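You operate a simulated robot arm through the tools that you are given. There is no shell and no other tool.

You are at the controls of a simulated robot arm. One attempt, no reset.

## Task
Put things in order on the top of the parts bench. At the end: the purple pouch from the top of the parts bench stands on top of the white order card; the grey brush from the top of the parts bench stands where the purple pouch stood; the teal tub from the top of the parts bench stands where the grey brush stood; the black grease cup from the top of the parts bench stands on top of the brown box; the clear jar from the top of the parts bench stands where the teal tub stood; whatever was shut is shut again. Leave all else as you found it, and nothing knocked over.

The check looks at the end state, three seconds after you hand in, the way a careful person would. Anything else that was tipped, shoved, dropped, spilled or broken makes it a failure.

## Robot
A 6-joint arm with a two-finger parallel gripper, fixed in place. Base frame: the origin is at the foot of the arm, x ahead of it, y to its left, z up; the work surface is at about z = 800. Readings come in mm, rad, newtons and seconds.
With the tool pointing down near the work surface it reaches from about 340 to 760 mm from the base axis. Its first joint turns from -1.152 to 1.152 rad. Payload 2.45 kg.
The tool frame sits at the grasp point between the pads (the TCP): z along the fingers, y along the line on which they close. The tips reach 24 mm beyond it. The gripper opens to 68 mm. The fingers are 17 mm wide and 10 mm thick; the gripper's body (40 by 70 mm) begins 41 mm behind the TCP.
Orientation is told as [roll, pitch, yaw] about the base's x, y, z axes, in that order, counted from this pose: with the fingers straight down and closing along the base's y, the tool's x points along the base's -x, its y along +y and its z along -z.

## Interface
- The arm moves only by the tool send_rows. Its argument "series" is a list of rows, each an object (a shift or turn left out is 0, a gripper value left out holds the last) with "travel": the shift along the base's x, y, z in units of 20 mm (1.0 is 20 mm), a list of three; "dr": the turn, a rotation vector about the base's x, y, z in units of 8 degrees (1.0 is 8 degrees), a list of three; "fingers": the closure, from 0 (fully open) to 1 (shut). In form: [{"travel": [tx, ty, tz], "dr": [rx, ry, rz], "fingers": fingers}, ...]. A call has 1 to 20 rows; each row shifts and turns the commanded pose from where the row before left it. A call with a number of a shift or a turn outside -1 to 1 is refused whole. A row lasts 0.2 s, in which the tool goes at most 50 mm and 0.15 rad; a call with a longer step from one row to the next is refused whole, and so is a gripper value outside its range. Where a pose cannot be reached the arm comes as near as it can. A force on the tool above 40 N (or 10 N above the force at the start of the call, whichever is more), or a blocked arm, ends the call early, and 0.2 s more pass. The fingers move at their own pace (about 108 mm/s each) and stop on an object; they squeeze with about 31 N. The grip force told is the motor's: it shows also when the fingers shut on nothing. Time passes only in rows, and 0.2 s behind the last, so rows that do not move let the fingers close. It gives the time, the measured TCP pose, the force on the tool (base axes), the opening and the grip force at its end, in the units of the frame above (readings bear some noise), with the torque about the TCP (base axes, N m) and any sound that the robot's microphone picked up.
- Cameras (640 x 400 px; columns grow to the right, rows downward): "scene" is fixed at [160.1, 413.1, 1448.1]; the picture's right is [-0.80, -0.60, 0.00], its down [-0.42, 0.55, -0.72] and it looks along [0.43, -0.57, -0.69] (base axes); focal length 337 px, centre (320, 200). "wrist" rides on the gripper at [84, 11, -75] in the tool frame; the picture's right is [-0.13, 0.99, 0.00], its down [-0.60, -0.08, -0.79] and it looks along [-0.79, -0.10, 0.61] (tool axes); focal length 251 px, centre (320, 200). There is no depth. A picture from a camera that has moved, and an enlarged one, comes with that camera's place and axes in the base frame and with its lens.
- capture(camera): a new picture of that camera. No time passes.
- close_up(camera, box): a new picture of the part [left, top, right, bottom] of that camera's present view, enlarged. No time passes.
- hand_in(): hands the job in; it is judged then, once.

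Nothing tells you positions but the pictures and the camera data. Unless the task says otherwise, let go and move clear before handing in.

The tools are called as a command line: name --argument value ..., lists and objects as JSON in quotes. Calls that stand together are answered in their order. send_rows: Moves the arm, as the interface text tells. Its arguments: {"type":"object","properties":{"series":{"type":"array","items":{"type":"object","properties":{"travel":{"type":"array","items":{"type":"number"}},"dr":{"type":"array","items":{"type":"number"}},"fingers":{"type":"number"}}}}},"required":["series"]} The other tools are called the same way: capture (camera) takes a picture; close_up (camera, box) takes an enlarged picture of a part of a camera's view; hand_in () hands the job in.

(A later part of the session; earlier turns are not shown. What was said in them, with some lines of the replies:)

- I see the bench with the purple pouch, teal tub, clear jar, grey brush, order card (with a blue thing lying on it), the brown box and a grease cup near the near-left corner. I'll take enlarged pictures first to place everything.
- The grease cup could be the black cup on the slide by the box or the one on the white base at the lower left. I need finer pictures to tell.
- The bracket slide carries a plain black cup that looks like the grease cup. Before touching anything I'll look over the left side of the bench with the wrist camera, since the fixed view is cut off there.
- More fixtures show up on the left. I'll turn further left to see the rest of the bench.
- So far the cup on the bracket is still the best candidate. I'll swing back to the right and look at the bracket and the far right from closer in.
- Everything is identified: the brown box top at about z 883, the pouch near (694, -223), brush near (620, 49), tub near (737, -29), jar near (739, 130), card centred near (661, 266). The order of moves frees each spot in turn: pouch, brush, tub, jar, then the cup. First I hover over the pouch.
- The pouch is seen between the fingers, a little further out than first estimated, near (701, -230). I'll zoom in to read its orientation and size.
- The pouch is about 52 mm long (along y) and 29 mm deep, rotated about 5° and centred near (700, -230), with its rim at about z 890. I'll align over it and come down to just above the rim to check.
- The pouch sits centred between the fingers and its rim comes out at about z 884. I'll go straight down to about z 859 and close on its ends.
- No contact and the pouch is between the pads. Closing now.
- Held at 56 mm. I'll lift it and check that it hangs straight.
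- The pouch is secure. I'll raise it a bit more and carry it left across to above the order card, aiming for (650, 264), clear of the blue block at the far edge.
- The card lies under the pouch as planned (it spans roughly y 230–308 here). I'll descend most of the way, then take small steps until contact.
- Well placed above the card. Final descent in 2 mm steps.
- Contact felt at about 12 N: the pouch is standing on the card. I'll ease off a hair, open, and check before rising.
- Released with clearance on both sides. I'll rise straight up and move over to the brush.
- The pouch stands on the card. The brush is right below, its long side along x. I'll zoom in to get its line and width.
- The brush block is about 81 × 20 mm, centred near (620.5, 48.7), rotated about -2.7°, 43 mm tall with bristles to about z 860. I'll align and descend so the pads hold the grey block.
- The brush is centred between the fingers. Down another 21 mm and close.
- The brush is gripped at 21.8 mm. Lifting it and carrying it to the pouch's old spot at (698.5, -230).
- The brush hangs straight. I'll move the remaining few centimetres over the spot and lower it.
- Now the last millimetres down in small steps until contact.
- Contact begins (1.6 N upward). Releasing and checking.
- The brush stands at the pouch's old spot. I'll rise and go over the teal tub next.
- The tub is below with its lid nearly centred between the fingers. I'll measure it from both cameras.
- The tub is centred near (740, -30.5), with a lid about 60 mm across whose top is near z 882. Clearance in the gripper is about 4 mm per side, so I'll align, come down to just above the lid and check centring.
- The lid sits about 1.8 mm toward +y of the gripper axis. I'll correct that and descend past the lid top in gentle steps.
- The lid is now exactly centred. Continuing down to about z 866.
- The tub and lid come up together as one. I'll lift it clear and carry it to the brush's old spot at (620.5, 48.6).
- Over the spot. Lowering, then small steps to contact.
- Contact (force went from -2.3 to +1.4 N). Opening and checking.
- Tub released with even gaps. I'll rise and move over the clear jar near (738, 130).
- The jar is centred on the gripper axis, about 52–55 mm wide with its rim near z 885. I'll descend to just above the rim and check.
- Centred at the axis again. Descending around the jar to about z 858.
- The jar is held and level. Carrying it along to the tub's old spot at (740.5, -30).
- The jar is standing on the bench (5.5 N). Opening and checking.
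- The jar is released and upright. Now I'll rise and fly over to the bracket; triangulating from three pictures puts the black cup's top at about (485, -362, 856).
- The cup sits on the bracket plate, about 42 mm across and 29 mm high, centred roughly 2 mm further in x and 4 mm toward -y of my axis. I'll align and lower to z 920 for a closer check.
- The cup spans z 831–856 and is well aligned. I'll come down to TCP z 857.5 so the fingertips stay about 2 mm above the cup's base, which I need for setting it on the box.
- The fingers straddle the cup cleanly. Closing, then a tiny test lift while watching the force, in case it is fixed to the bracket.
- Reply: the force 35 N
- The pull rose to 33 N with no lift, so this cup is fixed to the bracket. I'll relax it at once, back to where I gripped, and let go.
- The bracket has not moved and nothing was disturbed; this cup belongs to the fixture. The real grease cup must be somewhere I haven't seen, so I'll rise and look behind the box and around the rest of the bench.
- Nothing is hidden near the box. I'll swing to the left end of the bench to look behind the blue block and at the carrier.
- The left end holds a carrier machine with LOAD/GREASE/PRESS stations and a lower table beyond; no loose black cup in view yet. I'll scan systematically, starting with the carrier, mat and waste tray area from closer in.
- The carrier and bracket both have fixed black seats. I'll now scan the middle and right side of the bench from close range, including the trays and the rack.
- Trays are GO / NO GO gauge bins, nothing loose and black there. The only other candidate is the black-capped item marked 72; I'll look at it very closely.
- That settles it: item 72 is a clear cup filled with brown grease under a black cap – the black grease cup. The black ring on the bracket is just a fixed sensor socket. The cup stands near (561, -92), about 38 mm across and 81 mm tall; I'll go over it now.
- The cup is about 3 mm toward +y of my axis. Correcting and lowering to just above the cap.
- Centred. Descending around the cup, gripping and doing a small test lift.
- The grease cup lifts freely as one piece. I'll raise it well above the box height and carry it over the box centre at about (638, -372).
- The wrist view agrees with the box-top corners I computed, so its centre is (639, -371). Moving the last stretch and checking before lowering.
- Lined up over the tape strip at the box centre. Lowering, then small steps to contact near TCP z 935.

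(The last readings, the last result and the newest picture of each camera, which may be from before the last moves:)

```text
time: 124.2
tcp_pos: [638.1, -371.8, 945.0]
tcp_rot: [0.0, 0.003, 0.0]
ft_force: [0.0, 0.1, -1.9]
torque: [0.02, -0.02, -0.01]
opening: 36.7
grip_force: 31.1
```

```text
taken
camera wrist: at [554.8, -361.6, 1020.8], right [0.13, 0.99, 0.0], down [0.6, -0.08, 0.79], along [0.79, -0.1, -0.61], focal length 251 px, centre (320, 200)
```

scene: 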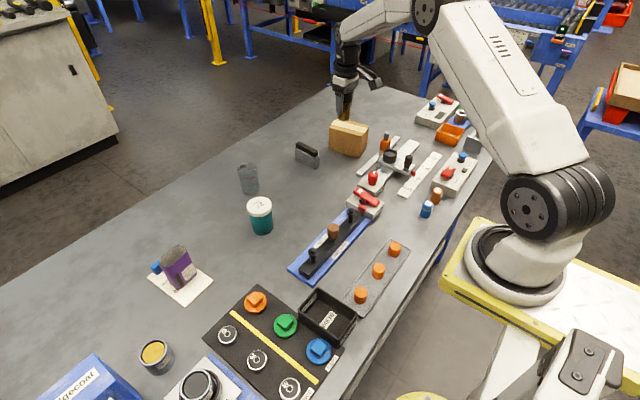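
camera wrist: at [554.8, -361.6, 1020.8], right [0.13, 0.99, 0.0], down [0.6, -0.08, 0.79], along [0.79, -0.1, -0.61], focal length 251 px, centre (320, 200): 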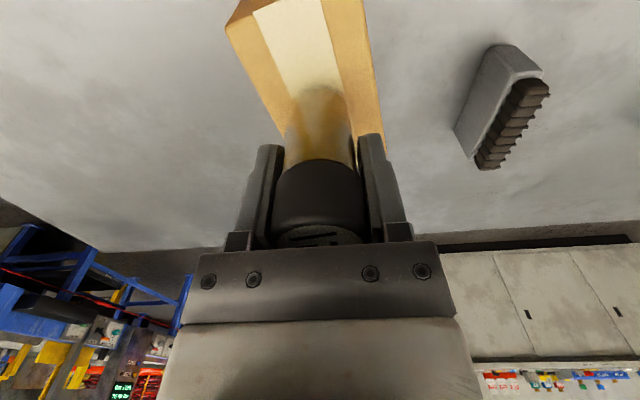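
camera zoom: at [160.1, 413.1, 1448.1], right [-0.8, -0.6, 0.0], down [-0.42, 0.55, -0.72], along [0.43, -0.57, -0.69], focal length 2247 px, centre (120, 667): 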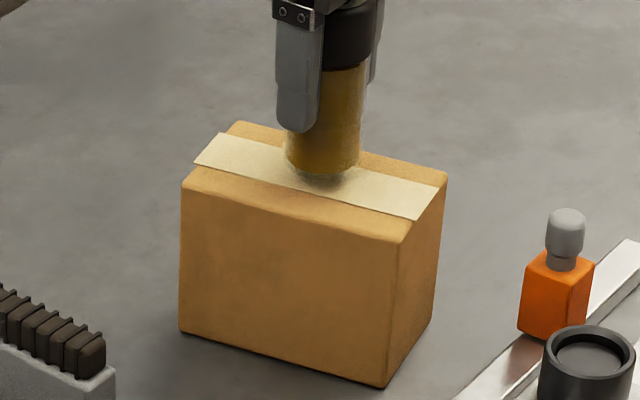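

send_rows --series '[{"travel": [0, 0, -0.1]}, {"travel": [0, 0, -0.1]}, {"travel": [0, 0, -0.05]}, {}]'

close_up --camera "scene" --box '[315, 100, 385, 160]'

```text
time: 125.2
tcp_pos: [637.7, -372.2, 940.1]
tcp_rot: [0.001, 0.001, 0.0]
ft_force: [0.3, 0.0, -1.0]
torque: [0.0, -0.01, -0.01]
opening: 36.6
grip_force: 30.9
```

```text
6.67 times, centred on (350, 130) of scene
camera zoom: at [160.1, 413.1, 1448.1], right [-0.8, -0.6, 0.0], down [-0.42, 0.55, -0.72], along [0.43, -0.57, -0.69], focal length 2247 px, centre (120, 667)
```

zoom: 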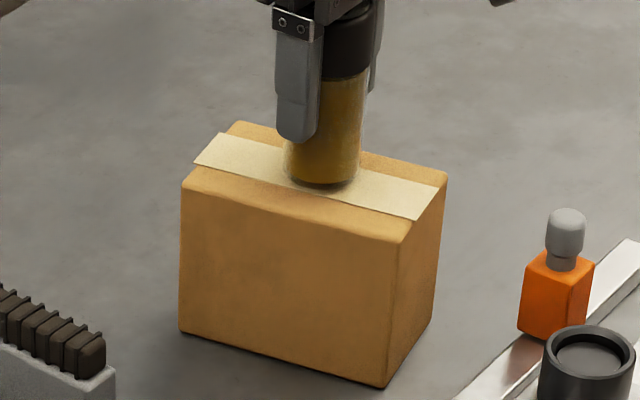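

send_rows --series '[{"travel": [0, 0, -0.05]}, {"travel": [0, 0, -0.05]}, {}]'

send_rows --series '[{"travel": [0, 0, -0.04]}, {}]'

```text
time: 126.0
tcp_pos: [638.2, -371.2, 938.5]
tcp_rot: [0.0, 0.0, 0.0]
ft_force: [0.4, -0.1, -1.5]
torque: [0.01, 0.0, 0.0]
opening: 36.2
grip_force: 30.9
```

```text
time: 126.6
tcp_pos: [636.6, -371.5, 938.3]
tcp_rot: [-0.001, 0.0, 0.001]
ft_force: [0.3, 0.0, -0.3]
torque: [0.01, 0.01, -0.01]
opening: 36.6
grip_force: 30.9
```

send_rows --series '[{"travel": [0, 0, -0.04]}, {}]'

send_rows --series '[{"travel": [0, 0, -0.03]}, {}]'

```text
time: 127.2
tcp_pos: [637.5, -371.7, 936.9]
tcp_rot: [0.0, -0.001, 0.001]
ft_force: [0.8, -0.3, -0.9]
torque: [-0.01, -0.04, -0.02]
opening: 36.4
grip_force: 31.1
```

```text
time: 127.8
tcp_pos: [638.4, -371.6, 936.2]
tcp_rot: [0.0, -0.001, -0.002]
ft_force: [0.1, 0.6, -0.4]
torque: [0.06, -0.03, 0.01]
opening: 36.3
grip_force: 30.8
```

send_rows --series '[{"travel": [0, 0, -0.04]}, {}]'

send_rows --series '[{"travel": [0, 0, -0.03]}, {}]'

close_up --camera "scene" --box '[315, 100, 385, 160]'

```text
time: 128.4
tcp_pos: [637.6, -372.1, 936.8]
tcp_rot: [0.001, -0.002, 0.001]
ft_force: [-1.5, 1.9, 5.3]
torque: [0.1, 0.08, -0.04]
opening: 36.3
grip_force: 31.2
```

```text
time: 129.0
tcp_pos: [638.5, -371.7, 936.2]
tcp_rot: [0.0, -0.001, 0.001]
ft_force: [-3.7, 1.1, 11.4]
torque: [0.13, 0.17, 0.0]
opening: 36.3
grip_force: 30.8
```

```text
6.67 times, centred on (350, 130) of scene
camera zoom: at [159.8, 413.3, 1448.0], right [-0.8, -0.6, 0.0], down [-0.42, 0.55, -0.72], along [0.43, -0.57, -0.69], focal length 2247 px, centre (120, 667)
```

zoom: 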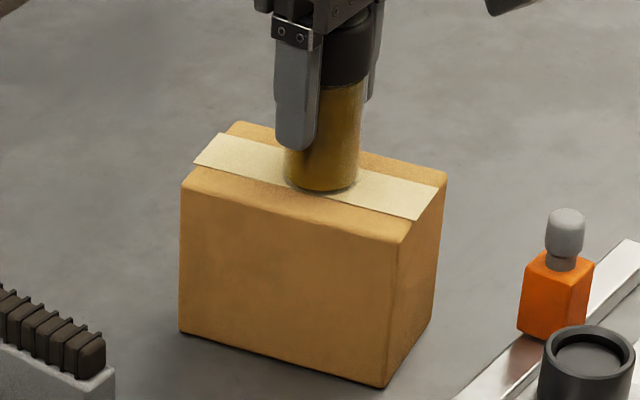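

Firm contact: the cup stands on the box. I'll ease the press force off slightly, then open.

send_rows --series '[{"travel": [0, 0, 0.04]}, {}]'

send_rows --series '[{"fingers": 0}, {}, {}]'

capture --camera "wrist"

close_up --camera "scene" --box '[315, 100, 385, 160]'

```text
time: 129.6
tcp_pos: [637.5, -371.3, 937.1]
tcp_rot: [-0.001, -0.001, 0.0]
ft_force: [1.4, -2.7, 7.4]
torque: [-0.11, -0.07, 0.0]
opening: 36.5
grip_force: 30.9
```

```text
time: 130.4
tcp_pos: [638.5, -371.4, 936.2]
tcp_rot: [0.0, 0.002, -0.002]
ft_force: [0.2, -0.1, 0.1]
torque: [-0.03, 0.02, -0.02]
opening: 67.8
grip_force: 0.1
```

```text
taken
camera wrist: at [554.8, -361.5, 1011.0], right [0.13, 0.99, 0.0], down [0.6, -0.08, 0.79], along [0.79, -0.1, -0.61], focal length 251 px, centre (320, 200)
```

wrist: 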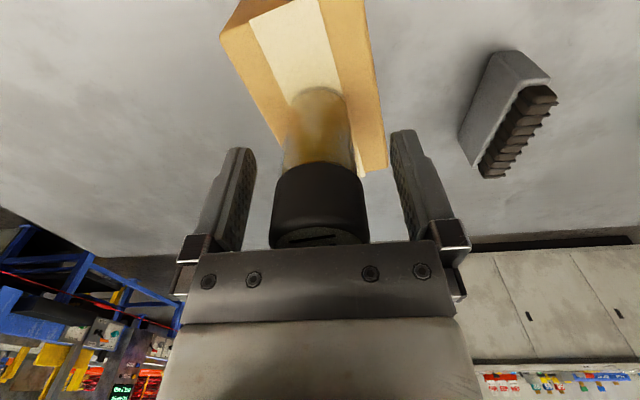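

```text
6.67 times, centred on (350, 130) of scene
camera zoom: at [160.1, 413.1, 1448.1], right [-0.8, -0.6, 0.0], down [-0.42, 0.55, -0.72], along [0.43, -0.57, -0.69], focal length 2247 px, centre (120, 667)
```

zoom: 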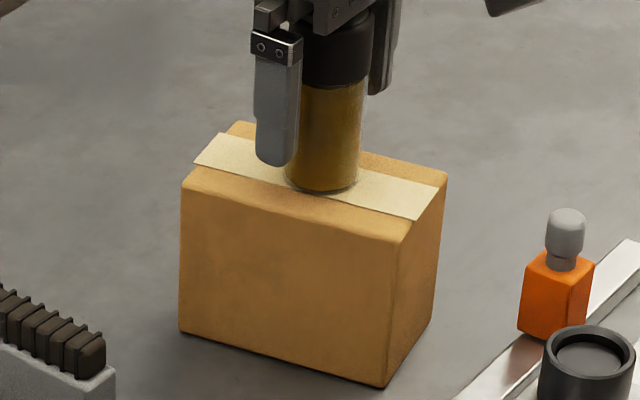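

Released cleanly. I'll rise straight up and back away to near the starting pose for a final inspection.

send_rows --series '[{"travel": [0, 0, 0.4]}, {"travel": [0, 0, 0.8]}, {"travel": [0, 0, 1]}, {"travel": [0, 0, 1]}, {"travel": [0, 0, 1]}, {"travel": [0, 0, 1]}, {"travel": [0, 0, 1]}, {"travel": [0, 0, 1]}, {"travel": [0, 0, 1]}, {"travel": [-0.5, 0.7, 1]}, {"travel": [-0.7, 1, 0.5]}, {"travel": [-0.7, 1, 0]}, {"travel": [-0.7, 1, 0]}, {"travel": [-0.7, 1, 0]}, {"travel": [-0.7, 1, 0]}, {"travel": [-0.7, 1, 0]}, {"travel": [-0.7, 1, 0]}, {"travel": [-0.7, 1, 0]}, {"travel": [-0.7, 1, 0]}, {"travel": [-0.7, 1, 0]}]'

send_rows --series '[{"travel": [-0.7, 1, 0]}, {"travel": [-0.7, 1, 0]}, {"travel": [-0.7, 1, 0]}, {"travel": [-0.5, 0.8, 0]}, {}]'

capture --camera "scene"

capture --camera "wrist"

close_up --camera "scene" --box '[120, 120, 320, 320]'

close_up --camera "scene" --box '[280, 90, 520, 240]'

```text
time: 134.6
tcp_pos: [487.3, -156.5, 1130.0]
tcp_rot: [0.0, -0.002, 0.0]
ft_force: [-0.3, 0.0, 0.4]
torque: [-0.02, 0.03, -0.02]
opening: 68.3
grip_force: 0.1
```

```text
time: 135.8
tcp_pos: [435.8, -80.0, 1130.6]
tcp_rot: [-0.001, -0.001, 0.0]
ft_force: [-1.0, 0.5, 0.3]
torque: [0.0, 0.04, -0.02]
opening: 68.1
grip_force: 0.0
```

```text
taken
```

scene: 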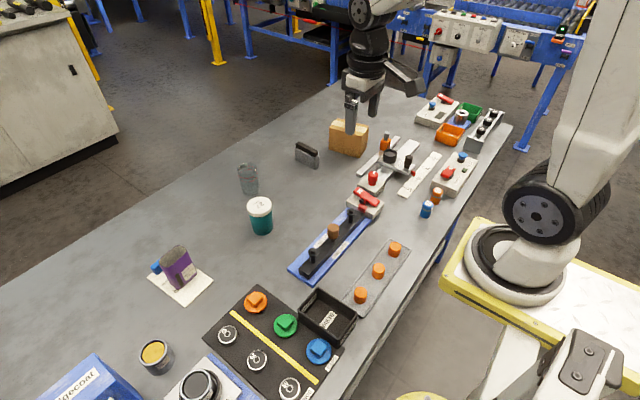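

```text
taken
camera wrist: at [353.3, -71.5, 1205.1], right [0.13, 0.99, 0.0], down [0.6, -0.08, 0.79], along [0.79, -0.1, -0.61], focal length 251 px, centre (320, 200)
```

wrist: 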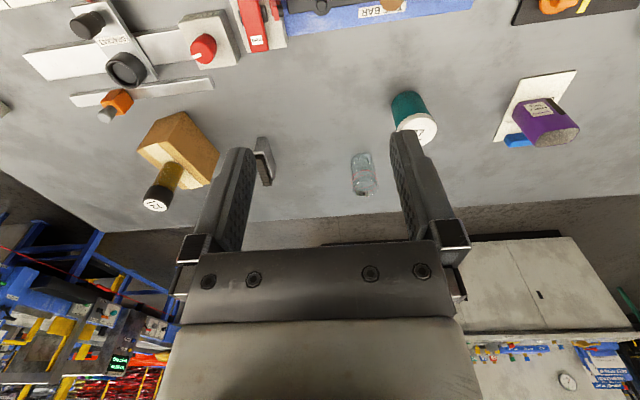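

```text
2.00 times, centred on (220, 220) of scene
camera zoom: at [160.1, 413.1, 1448.1], right [-0.8, -0.6, 0.0], down [-0.42, 0.55, -0.72], along [0.43, -0.57, -0.69], focal length 674 px, centre (520, 160)
```

zoom: 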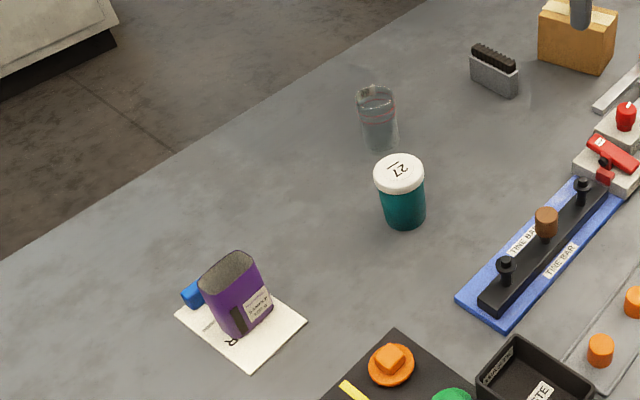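

```text
2.67 times, centred on (400, 165) of scene
camera zoom: at [160.1, 413.1, 1448.1], right [-0.8, -0.6, 0.0], down [-0.42, 0.55, -0.72], along [0.43, -0.57, -0.69], focal length 899 px, centre (107, 293)
```

zoom: 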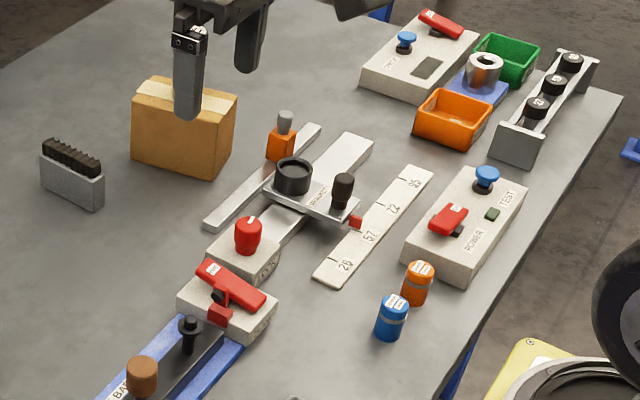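

Everything looks in place; the grease cup is hidden behind a finger in the fixed view, so I'll shift aside a little and confirm it before handing in.

send_rows --series '[{"travel": [-0.2, 1, 0.3]}, {"travel": [-0.2, 1, 0.3]}, {"travel": [0, 1, 0]}, {"travel": [0, 1, 0]}, {}]'

close_up --camera "scene" --box '[280, 80, 420, 190]'

close_up --camera "wrist" --box '[20, 40, 280, 230]'

close_up --camera "scene" --box '[130, 220, 230, 310]'

```text
time: 137.0
tcp_pos: [428.6, -1.4, 1142.9]
tcp_rot: [0.0, 0.0, -0.002]
ft_force: [-0.3, 0.1, -0.5]
torque: [-0.01, 0.01, 0.02]
opening: 67.7
grip_force: 0.1
```

```text
3.64 times, centred on (350, 135) of scene
camera zoom: at [160.1, 413.1, 1448.1], right [-0.8, -0.6, 0.0], down [-0.42, 0.55, -0.72], along [0.43, -0.57, -0.69], focal length 1226 px, centre (211, 436)
```

zoom: 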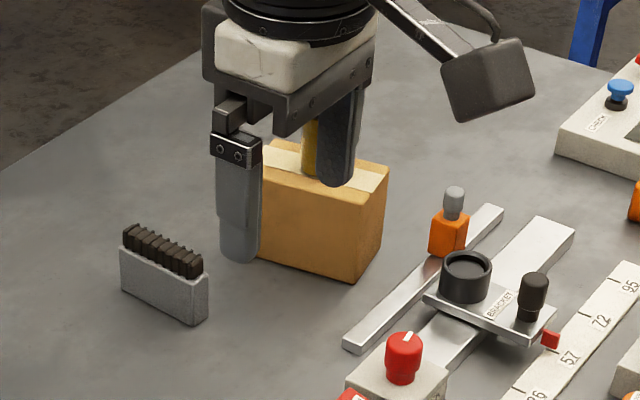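

```text
2.11 times, centred on (150, 135) of wrist
camera zoom: at [345.2, 8.8, 1217.1], right [0.13, 0.99, 0.0], down [0.6, -0.08, 0.79], along [0.79, -0.1, -0.61], focal length 529 px, centre (678, 337)
```

zoom: 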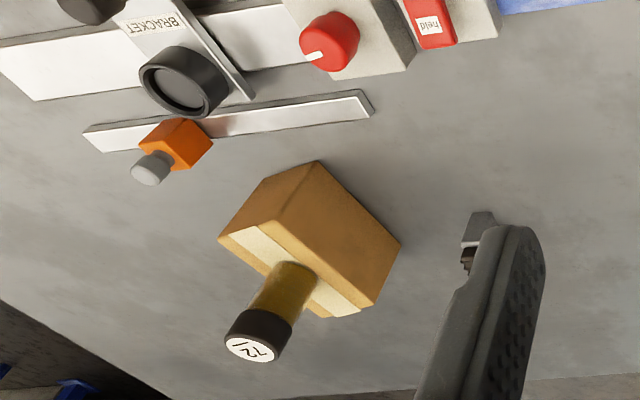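

```text
4.44 times, centred on (180, 265) of scene
camera zoom: at [160.1, 413.1, 1448.1], right [-0.8, -0.6, 0.0], down [-0.42, 0.55, -0.72], along [0.43, -0.57, -0.69], focal length 1498 px, centre (942, -89)
```

zoom: 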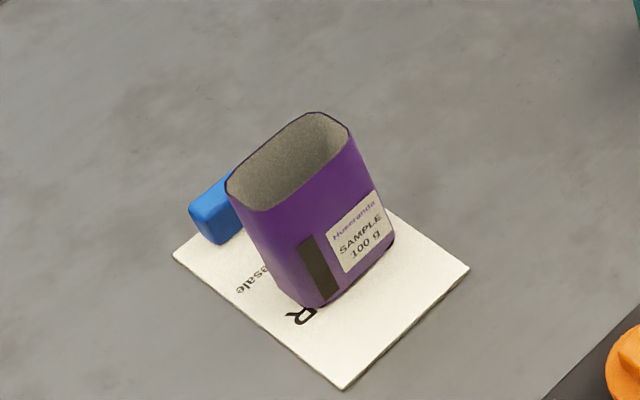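

The pouch stands on the order card, the brush where the pouch was, the tub where the brush was, the jar where the tub was, and the black-capped grease cup is upright on the brown box. The bracket pointer is still at 57, nothing else shows any change, and the gripper is empty and clear, so I'm handing in.

hand_in

```text
The job is handed in.
```

The job is handed in. In the last pictures all five items stood upright in their places:

- **Purple pouch:** on the white order card, clear of the blue block at its far edge.
- **Grey brush:** where the pouch stood.
- **Teal tub:** where the brush stood, lid on.
- **Clear jar:** where the tub stood.
- **Black grease cup:** on top of the brown box, near its centre.

**Wrong cup gripped first:** I first took the black cup on the bracket for the grease cup. I gripped it and pulled up with about 33 N, and it did not lift, so I let go at once. It is fixed to the bracket, which did not move; its pointer still reads 57.

**Which item I moved:** nothing on the bench is labelled as the grease cup. I took it to be the black-capped clear cup of brown grease marked 72, the only loose item that fits.

I found nothing shut that had to be opened, so there was nothing to close again. The gripper is empty and clear of the bench items.
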